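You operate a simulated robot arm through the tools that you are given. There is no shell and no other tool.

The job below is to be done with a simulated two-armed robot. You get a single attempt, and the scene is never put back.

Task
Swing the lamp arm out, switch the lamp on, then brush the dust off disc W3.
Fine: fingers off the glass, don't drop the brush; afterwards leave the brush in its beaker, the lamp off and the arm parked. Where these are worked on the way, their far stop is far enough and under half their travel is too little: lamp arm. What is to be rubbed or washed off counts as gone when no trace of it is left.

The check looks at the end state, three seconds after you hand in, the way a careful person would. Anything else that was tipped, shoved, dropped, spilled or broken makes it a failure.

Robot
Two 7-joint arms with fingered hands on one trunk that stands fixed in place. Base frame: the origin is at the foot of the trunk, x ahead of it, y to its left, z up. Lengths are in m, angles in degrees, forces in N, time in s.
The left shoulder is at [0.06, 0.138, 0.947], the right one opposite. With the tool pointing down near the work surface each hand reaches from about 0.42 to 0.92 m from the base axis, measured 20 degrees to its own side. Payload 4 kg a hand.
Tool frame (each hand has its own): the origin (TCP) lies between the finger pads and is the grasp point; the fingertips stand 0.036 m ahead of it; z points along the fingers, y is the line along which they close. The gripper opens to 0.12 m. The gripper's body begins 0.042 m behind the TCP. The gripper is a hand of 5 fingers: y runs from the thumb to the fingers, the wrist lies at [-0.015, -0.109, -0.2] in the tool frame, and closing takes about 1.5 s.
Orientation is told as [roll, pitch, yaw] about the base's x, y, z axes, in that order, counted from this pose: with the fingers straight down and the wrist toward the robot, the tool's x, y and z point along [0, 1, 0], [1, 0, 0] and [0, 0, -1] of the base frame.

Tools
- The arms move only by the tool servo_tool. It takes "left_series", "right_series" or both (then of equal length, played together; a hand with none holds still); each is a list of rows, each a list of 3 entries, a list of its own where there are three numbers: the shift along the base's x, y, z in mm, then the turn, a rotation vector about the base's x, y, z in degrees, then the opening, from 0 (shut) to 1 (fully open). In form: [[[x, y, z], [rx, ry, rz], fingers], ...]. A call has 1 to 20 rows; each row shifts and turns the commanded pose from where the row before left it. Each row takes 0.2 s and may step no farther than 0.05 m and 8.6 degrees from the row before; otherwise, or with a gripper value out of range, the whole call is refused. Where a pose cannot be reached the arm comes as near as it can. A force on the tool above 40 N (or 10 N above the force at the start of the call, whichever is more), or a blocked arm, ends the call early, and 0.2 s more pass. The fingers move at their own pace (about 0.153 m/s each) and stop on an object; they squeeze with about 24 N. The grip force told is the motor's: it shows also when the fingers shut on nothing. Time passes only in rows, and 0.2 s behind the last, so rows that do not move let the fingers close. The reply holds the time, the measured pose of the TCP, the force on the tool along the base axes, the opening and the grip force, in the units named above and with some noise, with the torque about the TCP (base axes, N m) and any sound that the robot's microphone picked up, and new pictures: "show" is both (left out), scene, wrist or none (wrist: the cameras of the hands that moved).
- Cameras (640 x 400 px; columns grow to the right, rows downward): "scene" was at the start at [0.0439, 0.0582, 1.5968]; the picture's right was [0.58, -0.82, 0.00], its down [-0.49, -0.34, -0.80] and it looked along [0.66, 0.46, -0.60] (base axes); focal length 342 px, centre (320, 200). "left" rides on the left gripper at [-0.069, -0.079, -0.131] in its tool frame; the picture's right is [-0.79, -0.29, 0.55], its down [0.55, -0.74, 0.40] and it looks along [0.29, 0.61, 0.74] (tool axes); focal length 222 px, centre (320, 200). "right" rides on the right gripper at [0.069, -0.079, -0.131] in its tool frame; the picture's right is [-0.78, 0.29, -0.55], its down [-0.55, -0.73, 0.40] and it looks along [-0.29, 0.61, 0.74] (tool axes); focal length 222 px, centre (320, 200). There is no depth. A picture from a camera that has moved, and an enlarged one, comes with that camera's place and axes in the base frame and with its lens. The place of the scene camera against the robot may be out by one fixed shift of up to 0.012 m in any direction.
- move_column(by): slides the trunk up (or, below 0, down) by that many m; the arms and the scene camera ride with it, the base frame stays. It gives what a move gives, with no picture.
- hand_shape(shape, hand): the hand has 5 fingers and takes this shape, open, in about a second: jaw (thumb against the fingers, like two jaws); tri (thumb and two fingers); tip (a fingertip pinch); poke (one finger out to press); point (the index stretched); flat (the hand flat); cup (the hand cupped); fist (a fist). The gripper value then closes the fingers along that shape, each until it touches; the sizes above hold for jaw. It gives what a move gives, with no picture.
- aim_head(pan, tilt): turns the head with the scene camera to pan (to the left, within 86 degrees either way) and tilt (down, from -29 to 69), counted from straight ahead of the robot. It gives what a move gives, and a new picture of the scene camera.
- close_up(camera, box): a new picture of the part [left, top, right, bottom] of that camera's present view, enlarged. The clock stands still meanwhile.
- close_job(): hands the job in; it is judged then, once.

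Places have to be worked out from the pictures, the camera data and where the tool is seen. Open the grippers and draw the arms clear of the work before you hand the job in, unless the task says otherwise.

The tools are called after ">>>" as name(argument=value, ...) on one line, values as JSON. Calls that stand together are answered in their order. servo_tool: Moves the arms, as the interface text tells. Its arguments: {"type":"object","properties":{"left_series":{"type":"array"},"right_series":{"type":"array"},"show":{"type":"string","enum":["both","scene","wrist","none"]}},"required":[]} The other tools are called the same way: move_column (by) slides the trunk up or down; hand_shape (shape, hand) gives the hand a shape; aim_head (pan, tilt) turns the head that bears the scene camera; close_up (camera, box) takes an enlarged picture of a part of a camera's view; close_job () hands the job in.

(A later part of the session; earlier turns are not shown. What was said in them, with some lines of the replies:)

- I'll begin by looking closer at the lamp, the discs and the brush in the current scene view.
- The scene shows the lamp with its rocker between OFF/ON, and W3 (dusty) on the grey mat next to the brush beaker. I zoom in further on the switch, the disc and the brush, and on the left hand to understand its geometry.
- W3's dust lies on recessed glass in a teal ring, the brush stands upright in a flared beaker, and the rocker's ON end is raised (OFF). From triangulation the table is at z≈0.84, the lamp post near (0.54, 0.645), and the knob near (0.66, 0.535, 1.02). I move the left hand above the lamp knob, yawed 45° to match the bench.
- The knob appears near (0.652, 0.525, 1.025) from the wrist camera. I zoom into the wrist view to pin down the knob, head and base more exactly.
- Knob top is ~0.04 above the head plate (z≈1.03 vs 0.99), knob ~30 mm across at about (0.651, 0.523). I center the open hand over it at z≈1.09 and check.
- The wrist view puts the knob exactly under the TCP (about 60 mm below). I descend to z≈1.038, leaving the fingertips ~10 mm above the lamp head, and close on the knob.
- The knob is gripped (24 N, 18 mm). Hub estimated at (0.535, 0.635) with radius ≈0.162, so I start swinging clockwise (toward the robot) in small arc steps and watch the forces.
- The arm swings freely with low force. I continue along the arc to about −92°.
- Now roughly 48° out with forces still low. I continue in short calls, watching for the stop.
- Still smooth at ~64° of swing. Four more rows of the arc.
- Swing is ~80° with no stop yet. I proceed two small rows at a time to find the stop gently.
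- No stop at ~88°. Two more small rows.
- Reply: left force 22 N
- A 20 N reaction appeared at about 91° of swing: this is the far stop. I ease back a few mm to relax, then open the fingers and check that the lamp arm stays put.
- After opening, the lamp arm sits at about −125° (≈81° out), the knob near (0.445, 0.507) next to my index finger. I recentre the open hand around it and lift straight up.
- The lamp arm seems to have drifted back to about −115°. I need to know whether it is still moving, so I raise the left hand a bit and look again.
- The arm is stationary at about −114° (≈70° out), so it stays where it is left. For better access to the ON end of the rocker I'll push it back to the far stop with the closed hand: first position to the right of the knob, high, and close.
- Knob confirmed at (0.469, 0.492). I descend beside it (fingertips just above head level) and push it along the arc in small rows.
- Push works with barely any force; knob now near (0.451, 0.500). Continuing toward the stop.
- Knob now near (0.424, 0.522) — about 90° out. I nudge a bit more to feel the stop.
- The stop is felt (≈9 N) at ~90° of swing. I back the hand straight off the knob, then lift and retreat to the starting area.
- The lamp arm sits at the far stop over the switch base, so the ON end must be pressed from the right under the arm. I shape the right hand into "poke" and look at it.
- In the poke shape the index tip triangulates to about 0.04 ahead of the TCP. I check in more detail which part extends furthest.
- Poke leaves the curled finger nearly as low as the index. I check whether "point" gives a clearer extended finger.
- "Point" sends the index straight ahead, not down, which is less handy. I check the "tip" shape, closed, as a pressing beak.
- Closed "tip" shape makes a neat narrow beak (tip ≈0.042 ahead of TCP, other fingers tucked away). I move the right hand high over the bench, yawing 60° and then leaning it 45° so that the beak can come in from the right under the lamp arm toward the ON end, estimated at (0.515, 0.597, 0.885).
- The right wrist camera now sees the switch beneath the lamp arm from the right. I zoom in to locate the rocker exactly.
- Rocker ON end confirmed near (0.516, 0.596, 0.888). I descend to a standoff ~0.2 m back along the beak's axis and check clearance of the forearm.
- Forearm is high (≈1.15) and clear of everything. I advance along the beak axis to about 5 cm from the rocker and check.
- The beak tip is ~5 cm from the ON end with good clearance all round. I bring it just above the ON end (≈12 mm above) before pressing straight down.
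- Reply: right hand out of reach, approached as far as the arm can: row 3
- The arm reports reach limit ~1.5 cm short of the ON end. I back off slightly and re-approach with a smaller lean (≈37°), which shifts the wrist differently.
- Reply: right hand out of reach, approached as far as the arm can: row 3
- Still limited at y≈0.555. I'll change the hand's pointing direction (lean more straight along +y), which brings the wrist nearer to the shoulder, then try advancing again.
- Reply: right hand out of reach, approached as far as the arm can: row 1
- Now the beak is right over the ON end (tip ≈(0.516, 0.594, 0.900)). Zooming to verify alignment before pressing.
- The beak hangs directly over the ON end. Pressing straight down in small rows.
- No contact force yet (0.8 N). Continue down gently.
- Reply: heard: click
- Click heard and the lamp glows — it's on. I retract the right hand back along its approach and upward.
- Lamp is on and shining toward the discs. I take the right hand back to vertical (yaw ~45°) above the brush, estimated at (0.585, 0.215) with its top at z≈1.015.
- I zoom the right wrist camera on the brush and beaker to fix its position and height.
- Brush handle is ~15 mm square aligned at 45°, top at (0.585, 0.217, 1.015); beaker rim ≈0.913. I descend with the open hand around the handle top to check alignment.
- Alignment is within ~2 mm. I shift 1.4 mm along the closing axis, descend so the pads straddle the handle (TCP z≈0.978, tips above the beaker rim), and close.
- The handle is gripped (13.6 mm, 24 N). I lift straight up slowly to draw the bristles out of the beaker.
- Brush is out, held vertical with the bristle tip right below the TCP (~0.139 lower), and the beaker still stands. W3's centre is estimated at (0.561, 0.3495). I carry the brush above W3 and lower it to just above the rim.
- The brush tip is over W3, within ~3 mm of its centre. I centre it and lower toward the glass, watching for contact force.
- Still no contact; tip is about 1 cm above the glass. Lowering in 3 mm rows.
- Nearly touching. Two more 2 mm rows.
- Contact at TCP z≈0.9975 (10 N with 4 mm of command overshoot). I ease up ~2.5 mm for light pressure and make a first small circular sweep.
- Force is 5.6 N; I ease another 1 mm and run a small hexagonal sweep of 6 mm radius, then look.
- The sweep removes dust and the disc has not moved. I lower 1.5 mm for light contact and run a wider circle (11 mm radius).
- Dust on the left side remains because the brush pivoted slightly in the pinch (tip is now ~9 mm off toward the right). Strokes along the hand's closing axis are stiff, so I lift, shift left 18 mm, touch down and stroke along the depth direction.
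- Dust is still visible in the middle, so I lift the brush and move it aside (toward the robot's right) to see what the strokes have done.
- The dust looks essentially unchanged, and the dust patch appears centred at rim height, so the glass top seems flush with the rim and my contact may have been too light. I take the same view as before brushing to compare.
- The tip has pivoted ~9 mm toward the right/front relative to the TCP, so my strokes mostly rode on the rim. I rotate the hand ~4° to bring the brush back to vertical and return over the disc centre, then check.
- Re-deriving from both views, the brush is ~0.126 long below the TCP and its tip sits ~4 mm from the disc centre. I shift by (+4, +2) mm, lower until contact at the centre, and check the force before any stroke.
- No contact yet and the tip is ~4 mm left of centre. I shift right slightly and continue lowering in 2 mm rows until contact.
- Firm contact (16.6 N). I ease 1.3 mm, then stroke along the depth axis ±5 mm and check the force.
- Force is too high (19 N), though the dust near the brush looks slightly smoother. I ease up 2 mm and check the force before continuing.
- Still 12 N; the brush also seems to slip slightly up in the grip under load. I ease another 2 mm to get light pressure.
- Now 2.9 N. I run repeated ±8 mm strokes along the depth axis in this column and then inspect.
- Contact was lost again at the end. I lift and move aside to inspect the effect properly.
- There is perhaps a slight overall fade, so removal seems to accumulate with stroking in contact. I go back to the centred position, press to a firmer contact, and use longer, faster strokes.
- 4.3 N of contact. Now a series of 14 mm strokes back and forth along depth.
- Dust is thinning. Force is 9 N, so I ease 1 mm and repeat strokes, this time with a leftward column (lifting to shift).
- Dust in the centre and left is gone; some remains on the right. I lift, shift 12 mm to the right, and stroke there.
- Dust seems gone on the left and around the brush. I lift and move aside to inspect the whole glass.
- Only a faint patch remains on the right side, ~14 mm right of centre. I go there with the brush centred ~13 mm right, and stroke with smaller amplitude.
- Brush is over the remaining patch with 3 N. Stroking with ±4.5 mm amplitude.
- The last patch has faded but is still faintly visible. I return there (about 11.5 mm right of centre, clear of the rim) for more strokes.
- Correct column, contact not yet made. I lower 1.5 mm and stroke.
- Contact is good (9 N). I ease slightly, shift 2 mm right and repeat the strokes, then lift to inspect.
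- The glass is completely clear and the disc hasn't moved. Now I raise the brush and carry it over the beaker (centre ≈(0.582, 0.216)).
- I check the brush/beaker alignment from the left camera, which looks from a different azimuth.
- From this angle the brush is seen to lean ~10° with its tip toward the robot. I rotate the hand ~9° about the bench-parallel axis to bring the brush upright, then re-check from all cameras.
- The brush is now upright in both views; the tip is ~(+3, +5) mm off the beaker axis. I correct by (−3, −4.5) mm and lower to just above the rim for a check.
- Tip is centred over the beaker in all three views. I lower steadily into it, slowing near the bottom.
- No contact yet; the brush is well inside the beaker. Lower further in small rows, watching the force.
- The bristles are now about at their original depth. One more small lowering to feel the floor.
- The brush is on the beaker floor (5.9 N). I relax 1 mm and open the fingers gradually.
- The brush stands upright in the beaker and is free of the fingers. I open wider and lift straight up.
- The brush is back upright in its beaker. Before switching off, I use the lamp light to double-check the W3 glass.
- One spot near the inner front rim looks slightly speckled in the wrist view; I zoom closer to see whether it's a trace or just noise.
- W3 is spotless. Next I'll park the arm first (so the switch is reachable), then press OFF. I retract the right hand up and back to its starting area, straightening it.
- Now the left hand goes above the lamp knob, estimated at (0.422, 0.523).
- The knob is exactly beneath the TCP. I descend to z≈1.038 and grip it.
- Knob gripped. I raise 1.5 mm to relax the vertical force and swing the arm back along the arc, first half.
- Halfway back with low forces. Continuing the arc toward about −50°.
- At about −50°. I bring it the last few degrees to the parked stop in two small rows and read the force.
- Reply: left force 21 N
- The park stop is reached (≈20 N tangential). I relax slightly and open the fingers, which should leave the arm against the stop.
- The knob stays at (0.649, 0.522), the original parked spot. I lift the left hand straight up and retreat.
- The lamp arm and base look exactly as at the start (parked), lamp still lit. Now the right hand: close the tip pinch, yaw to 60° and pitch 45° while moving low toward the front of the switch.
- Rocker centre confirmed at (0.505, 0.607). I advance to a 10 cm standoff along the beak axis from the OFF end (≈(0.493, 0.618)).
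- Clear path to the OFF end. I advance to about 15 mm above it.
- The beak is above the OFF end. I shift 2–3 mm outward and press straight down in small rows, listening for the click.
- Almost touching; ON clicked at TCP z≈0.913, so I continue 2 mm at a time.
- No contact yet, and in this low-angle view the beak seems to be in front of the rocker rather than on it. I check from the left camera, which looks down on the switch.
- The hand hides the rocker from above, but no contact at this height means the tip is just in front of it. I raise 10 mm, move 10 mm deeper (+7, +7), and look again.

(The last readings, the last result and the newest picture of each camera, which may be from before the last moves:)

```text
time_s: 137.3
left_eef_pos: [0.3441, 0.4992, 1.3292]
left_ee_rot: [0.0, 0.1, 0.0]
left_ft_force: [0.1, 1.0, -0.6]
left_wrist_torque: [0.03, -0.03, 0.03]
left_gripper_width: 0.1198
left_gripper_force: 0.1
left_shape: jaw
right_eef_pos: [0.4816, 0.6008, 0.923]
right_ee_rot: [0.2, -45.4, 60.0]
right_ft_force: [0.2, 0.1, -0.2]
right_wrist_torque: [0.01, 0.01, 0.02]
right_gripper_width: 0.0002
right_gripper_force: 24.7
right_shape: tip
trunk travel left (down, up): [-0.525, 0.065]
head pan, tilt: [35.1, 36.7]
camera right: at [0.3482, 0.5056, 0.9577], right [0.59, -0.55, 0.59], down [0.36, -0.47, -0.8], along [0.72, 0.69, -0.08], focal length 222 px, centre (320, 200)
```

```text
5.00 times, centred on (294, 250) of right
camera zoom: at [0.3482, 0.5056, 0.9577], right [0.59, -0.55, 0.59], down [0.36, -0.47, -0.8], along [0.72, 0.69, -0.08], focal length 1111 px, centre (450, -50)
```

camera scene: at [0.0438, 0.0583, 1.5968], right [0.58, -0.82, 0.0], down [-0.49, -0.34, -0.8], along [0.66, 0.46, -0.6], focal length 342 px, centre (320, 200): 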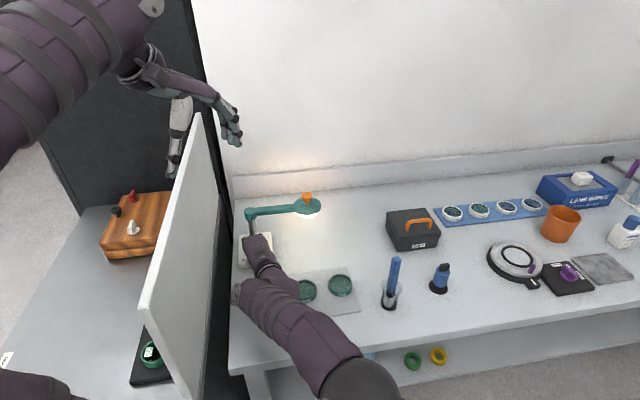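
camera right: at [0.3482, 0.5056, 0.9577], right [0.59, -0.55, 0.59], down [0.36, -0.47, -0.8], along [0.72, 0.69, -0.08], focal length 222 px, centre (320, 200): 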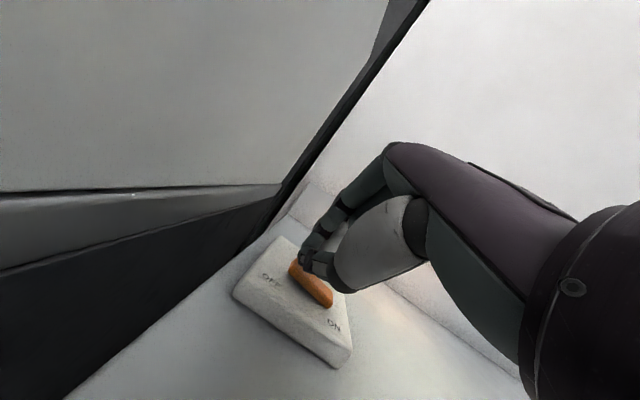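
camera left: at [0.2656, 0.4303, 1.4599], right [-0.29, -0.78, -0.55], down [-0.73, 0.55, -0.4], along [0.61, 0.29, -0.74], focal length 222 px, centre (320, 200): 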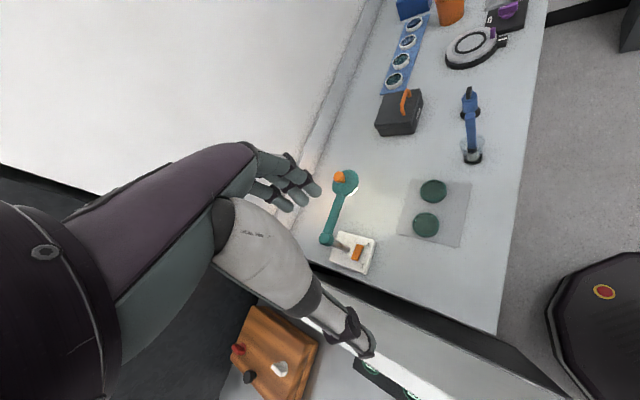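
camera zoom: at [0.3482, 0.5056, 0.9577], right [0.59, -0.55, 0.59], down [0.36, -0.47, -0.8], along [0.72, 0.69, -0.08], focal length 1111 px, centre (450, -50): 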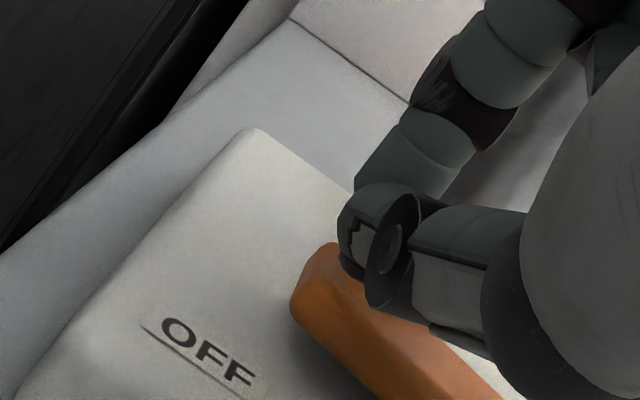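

The beak is now over the rocker's OFF end. Pressing down again.

>>> servo_tool(right_series=[[[0, 0, -4], [0, 0, 0], 0], [[0, 0, -3], [0, 0, 0], 0], [[0, 0, -2], [0, 0, 0], 0]], show="wrist")

>>> close_up(camera="right", box=[230, 210, 358, 290])

```text
time_s: 138.1
left_eef_pos: [0.3451, 0.4989, 1.3283]
left_ee_rot: [-0.1, 0.0, -0.1]
left_ft_force: [0.3, 0.5, -0.3]
left_wrist_torque: [0.02, 0.0, -0.01]
left_gripper_width: 0.1199
left_gripper_force: 0.0
left_shape: jaw
right_eef_pos: [0.4822, 0.5992, 0.9138]
right_ee_rot: [0.3, -45.5, 60.1]
right_ft_force: [0.7, 0.3, 0.8]
right_wrist_torque: [-0.02, 0.01, 0.0]
right_gripper_width: 0.0
right_gripper_force: 23.8
right_shape: tip
trunk travel left (down, up): [-0.525, 0.065]
head pan, tilt: [35.1, 36.7]
heard: click
camera right: at [0.348, 0.5055, 0.9491], right [0.59, -0.55, 0.59], down [0.36, -0.47, -0.8], along [0.72, 0.69, -0.08], focal length 222 px, centre (320, 200)
```

right: 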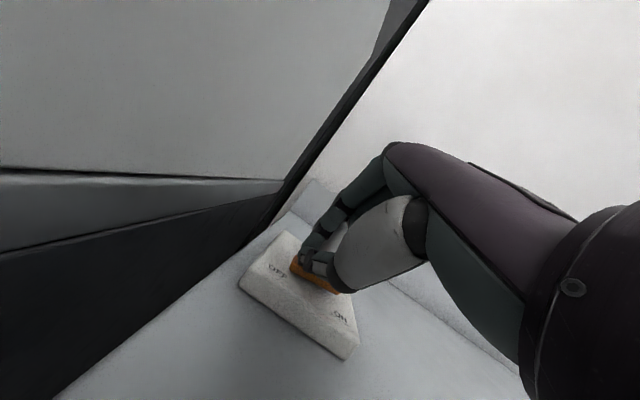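

```text
5.00 times, centred on (294, 250) of right
camera zoom: at [0.348, 0.5055, 0.9491], right [0.59, -0.55, 0.59], down [0.36, -0.47, -0.8], along [0.72, 0.69, -0.08], focal length 1111 px, centre (450, -50)
```

zoom: 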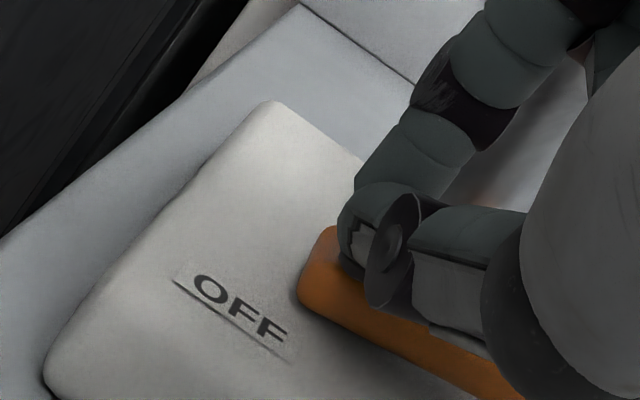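

Click heard and the light has gone out. I lift off and retract the right hand along its approach path.

>>> servo_tool(right_series=[[[0, 0, 6], [0, 0, 0], 0], [[0, 0, 10], [0, 0, 0], 0], [[-7, -12, 14], [0, 0, 0], 0], [[-8.5, -15, 16], [0, 0, 0], 0], [[-8.5, -20, 20], [0, 0, 0], 0], [[-5, -25, 22], [0, 0, 0], 0], [[-3, -28, 22], [0, 0, 0], 0], [[-3, -28, 22], [0, 0, 0], 0], [[0, -30, 22], [0, 0, 0], 0], [[0, -30, 22], [0, 0, 0], 0]], show="both")

>>> close_up(camera="scene", box=[220, 180, 380, 280])

>>> close_up(camera="scene", box=[232, 235, 280, 265])

```text
time_s: 140.3
left_eef_pos: [0.3436, 0.4975, 1.3295]
left_ee_rot: [-0.1, 0.0, 0.0]
left_ft_force: [-0.2, 0.1, 0.8]
left_wrist_torque: [0.04, 0.04, -0.01]
left_gripper_width: 0.12
left_gripper_force: 0.1
left_shape: jaw
right_eef_pos: [0.4493, 0.4102, 1.0919]
right_ee_rot: [0.4, -45.5, 60.0]
right_ft_force: [0.3, 0.8, 0.3]
right_wrist_torque: [0.05, 0.0, 0.0]
right_gripper_width: 0.0001
right_gripper_force: 24.6
right_shape: tip
trunk travel left (down, up): [-0.525, 0.065]
head pan, tilt: [35.1, 36.7]
camera scene: at [0.0437, 0.0573, 1.5968], right [0.58, -0.82, 0.0], down [-0.49, -0.34, -0.8], along [0.66, 0.46, -0.6], focal length 342 px, centre (320, 200)
camera right: at [0.3138, 0.3162, 1.1261], right [0.59, -0.55, 0.59], down [0.36, -0.47, -0.8], along [0.72, 0.69, -0.08], focal length 222 px, centre (320, 200)
```

scene: 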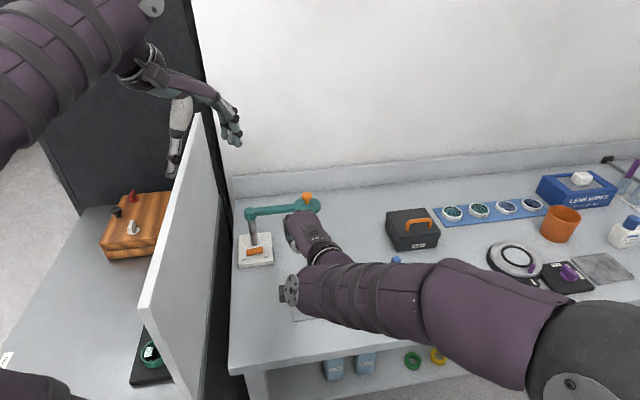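
right: 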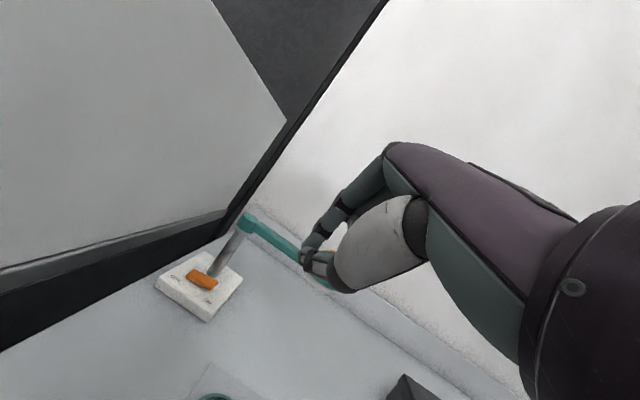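

```text
4.00 times, centred on (300, 230) of scene
camera zoom: at [0.0437, 0.0573, 1.5968], right [0.58, -0.82, 0.0], down [-0.49, -0.34, -0.8], along [0.66, 0.46, -0.6], focal length 1369 px, centre (400, 80)
```

zoom: 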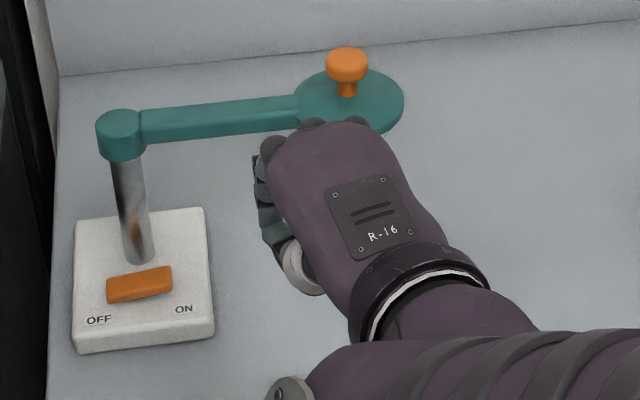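

```text
13.33 times, centred on (256, 250) of scene
camera zoom: at [0.0437, 0.0573, 1.5968], right [0.58, -0.82, 0.0], down [-0.49, -0.34, -0.8], along [0.66, 0.46, -0.6], focal length 4563 px, centre (1173, -467)
```

zoom: 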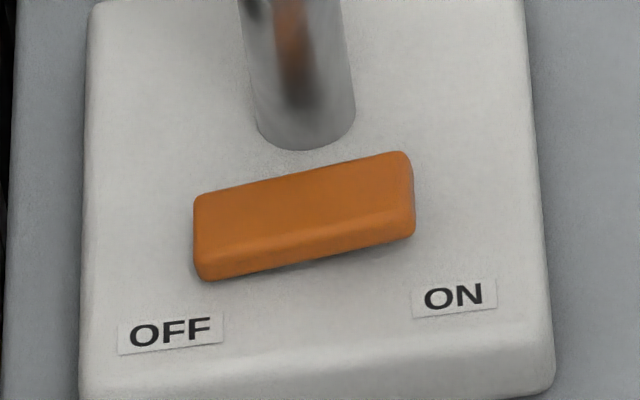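

Lamp off, rocker in its original OFF position, arm parked, base unmoved. I bring the right hand up and back to its starting pose, undoing the tilt and yaw.

>>> servo_tool(right_series=[[[0, -10, 35], [0, 0, 0], 0], [[0, -15, 35], [0, 0, 0], 0], [[2, -20, 30], [-6.5, 3.75, 0], 0], [[2, -25, 25], [-6.5, 3.75, 0], 0], [[2, -25, 25], [-6.5, 3.75, 0], 0], [[2, -25, 20], [-6.5, 3.75, 0], 0], [[2, -25, 20], [-6.5, 3.75, 0], 0], [[2, -25, 15], [-6.5, 3.75, 0], 0], [[3, -25, 15], [0, 0, -7.5], 0], [[3, -25, 15], [0, 0, -7.5], 0.3], [[3, -25, 10], [0, 0, -7.5], 0.6], [[3, -25, 5], [0, 0, -7.5], 1], [[3, -20, 0], [0, 0, -7.5], 1], [[3, -20, 0], [0, 0, -7.5], 1], [[0, -10, 0], [0, 0, -7.5], 1], [[0, 0, 0], [0, 0, -7.5], 1]], show="none")

>>> hand_shape(shape="jaw", hand="right")

>>> servo_tool(right_series=[[[0, 0, 0], [0, 0, 0], 1]], left_series=[[[0, 0, 0], [0, 0, 0], 1]], show="both")

```text
time_s: 143.7
left_eef_pos: [0.3446, 0.4992, 1.3287]
left_ee_rot: [0.0, 0.0, -0.1]
left_ft_force: [0.1, 0.0, 0.5]
left_wrist_torque: [0.01, -0.01, 0.01]
left_gripper_width: 0.1199
left_gripper_force: 0.2
left_shape: jaw
right_eef_pos: [0.478, 0.0919, 1.3409]
right_ee_rot: [0.3, -0.6, -0.1]
right_ft_force: [0.3, 0.0, 0.2]
right_wrist_torque: [0.03, 0.0, 0.0]
right_gripper_width: 0.1197
right_gripper_force: 0.1
right_shape: tip
trunk travel left (down, up): [-0.525, 0.065]
head pan, tilt: [35.1, 36.7]
```

```text
time_s: 144.6
left_eef_pos: [0.3454, 0.499, 1.3298]
left_ee_rot: [-0.1, 0.0, 0.0]
left_ft_force: [0.0, 0.0, 0.2]
left_wrist_torque: [0.01, 0.02, -0.01]
left_gripper_width: 0.1198
left_gripper_force: 0.2
left_shape: jaw
right_eef_pos: [0.4766, 0.0922, 1.3402]
right_ee_rot: [0.2, -0.3, 0.0]
right_ft_force: [0.5, -0.4, -0.1]
right_wrist_torque: [0.0, -0.02, 0.0]
right_gripper_width: 0.1197
right_gripper_force: 0.1
right_shape: jaw
trunk travel left (down, up): [-0.525, 0.065]
head pan, tilt: [35.1, 36.7]
```

```text
time_s: 145.0
left_eef_pos: [0.3453, 0.4991, 1.3288]
left_ee_rot: [0.0, -0.1, 0.0]
left_ft_force: [0.5, 0.3, -0.6]
left_wrist_torque: [-0.01, -0.02, -0.05]
left_gripper_width: 0.12
left_gripper_force: 0.0
left_shape: jaw
right_eef_pos: [0.4776, 0.0925, 1.3402]
right_ee_rot: [0.3, -0.3, 0.0]
right_ft_force: [0.0, -0.3, 0.2]
right_wrist_torque: [-0.02, 0.01, -0.01]
right_gripper_width: 0.1195
right_gripper_force: 0.0
right_shape: jaw
trunk travel left (down, up): [-0.525, 0.065]
head pan, tilt: [35.1, 36.7]
camera scene: at [0.0439, 0.0582, 1.5968], right [0.58, -0.82, 0.0], down [-0.49, -0.34, -0.8], along [0.66, 0.46, -0.6], focal length 342 px, centre (320, 200)
camera right: at [0.3973, 0.1612, 1.4702], right [0.29, -0.79, 0.55], down [-0.73, -0.55, -0.41], along [0.62, -0.28, -0.73], focal length 222 px, centre (320, 200)
camera left: at [0.2672, 0.4307, 1.4597], right [-0.29, -0.79, -0.55], down [-0.74, 0.55, -0.4], along [0.61, 0.29, -0.74], focal length 222 px, centre (320, 200)
```

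scene: 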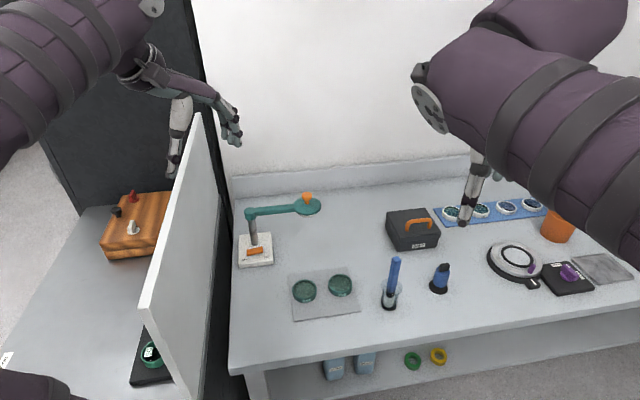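
right: 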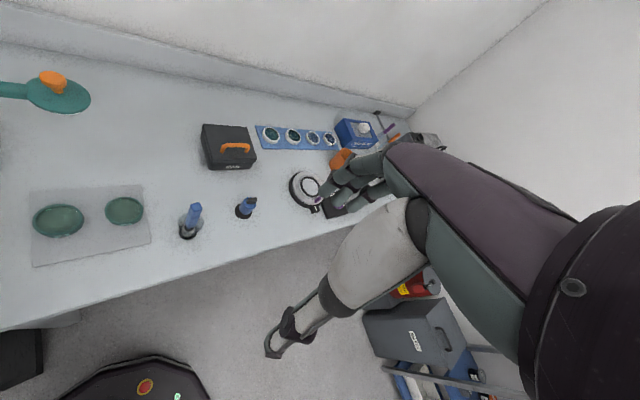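
left: 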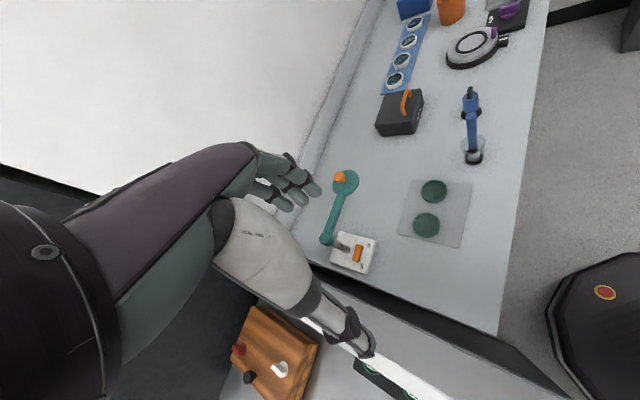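

Both hands are clear. Final close-ups of the lamp, the disc and the brush to confirm the end state.

>>> close_up(camera="scene", box=[220, 180, 380, 280])

>>> close_up(camera="scene", box=[280, 240, 480, 365])

>>> close_up(camera="scene", box=[320, 265, 368, 295])

>>> close_up(camera="left", box=[400, 165, 480, 215])

```text
4.00 times, centred on (300, 230) of scene
camera zoom: at [0.0439, 0.0582, 1.5968], right [0.58, -0.82, 0.0], down [-0.49, -0.34, -0.8], along [0.66, 0.46, -0.6], focal length 1369 px, centre (400, 80)
```

zoom: 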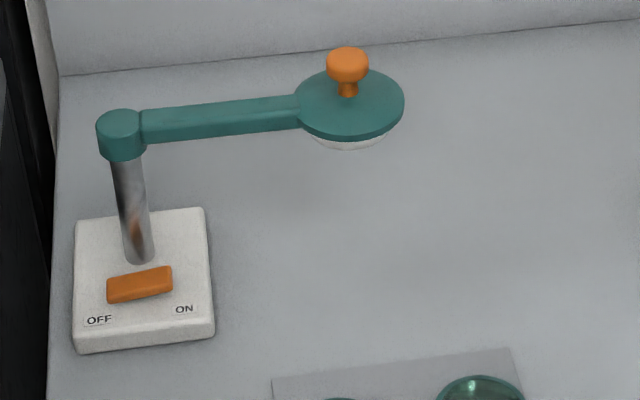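

```text
3.20 times, centred on (380, 302) of scene
camera zoom: at [0.0439, 0.0582, 1.5968], right [0.58, -0.82, 0.0], down [-0.49, -0.34, -0.8], along [0.66, 0.46, -0.6], focal length 1095 px, centre (128, -128)
```

zoom: 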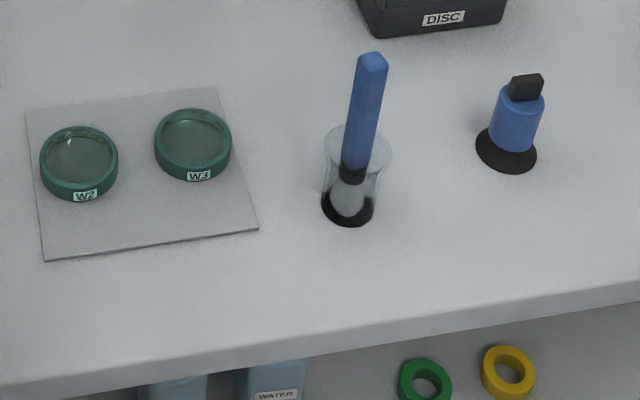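

```text
13.33 times, centred on (344, 280) of scene
camera zoom: at [0.0439, 0.0582, 1.5968], right [0.58, -0.82, 0.0], down [-0.49, -0.34, -0.8], along [0.66, 0.46, -0.6], focal length 4563 px, centre (0, -867)
```

zoom: 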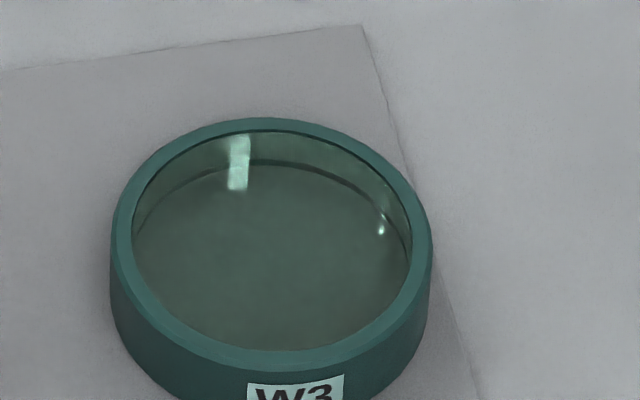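

```text
8.00 times, centred on (440, 190) of left
camera zoom: at [0.2672, 0.4307, 1.4597], right [-0.29, -0.79, -0.55], down [-0.74, 0.55, -0.4], along [0.61, 0.29, -0.74], focal length 1777 px, centre (-640, 280)
```

zoom: 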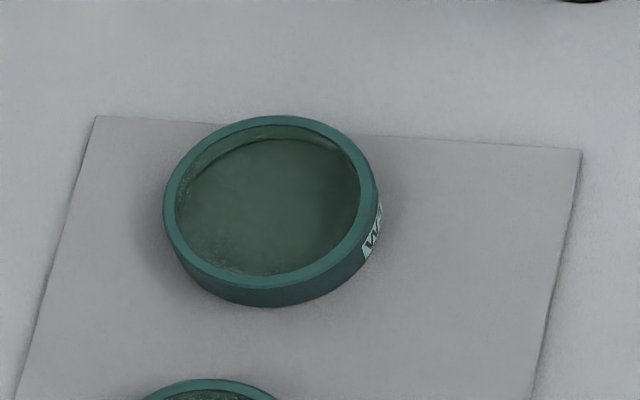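

Lamp off and parked, W3 clean and in place, the brush upright in its beaker, nothing else displaced, and both hands open and clear. I hand the job in.

>>> close_job()

```text
The job is handed in.
```

The job is handed in. Disc W3 is clean, the lamp is off with its arm parked, and the brush is back upright in its beaker. I don't have the check's verdict.

- **Lamp out and on:** I swung the arm to its far stop, about 90°, and pressed the switch to ON. There was a click and the lamp lit.
- **Brushing:** My first strokes mostly rode on the rim, so I repeated them in several places at firmer pressure. In the close-ups from three cameras before I handed in, no dust was left on the glass. My fingers stayed off it, and W3 did not move.
- **Brush:** It stayed in the grip the whole time, though it slipped and tilted a little under pressure. I straightened it before putting it back in the beaker.
- **Lamp off and parked:** I swung the arm back to its park stop first, because when swung out it covers the switch. Then I pressed OFF; there was a click and the light went out. In the final pictures the arm and switch sit as they did at the start.

Both hands are open and clear of the bench. In the last pictures I saw nothing tipped, shoved or spilled.
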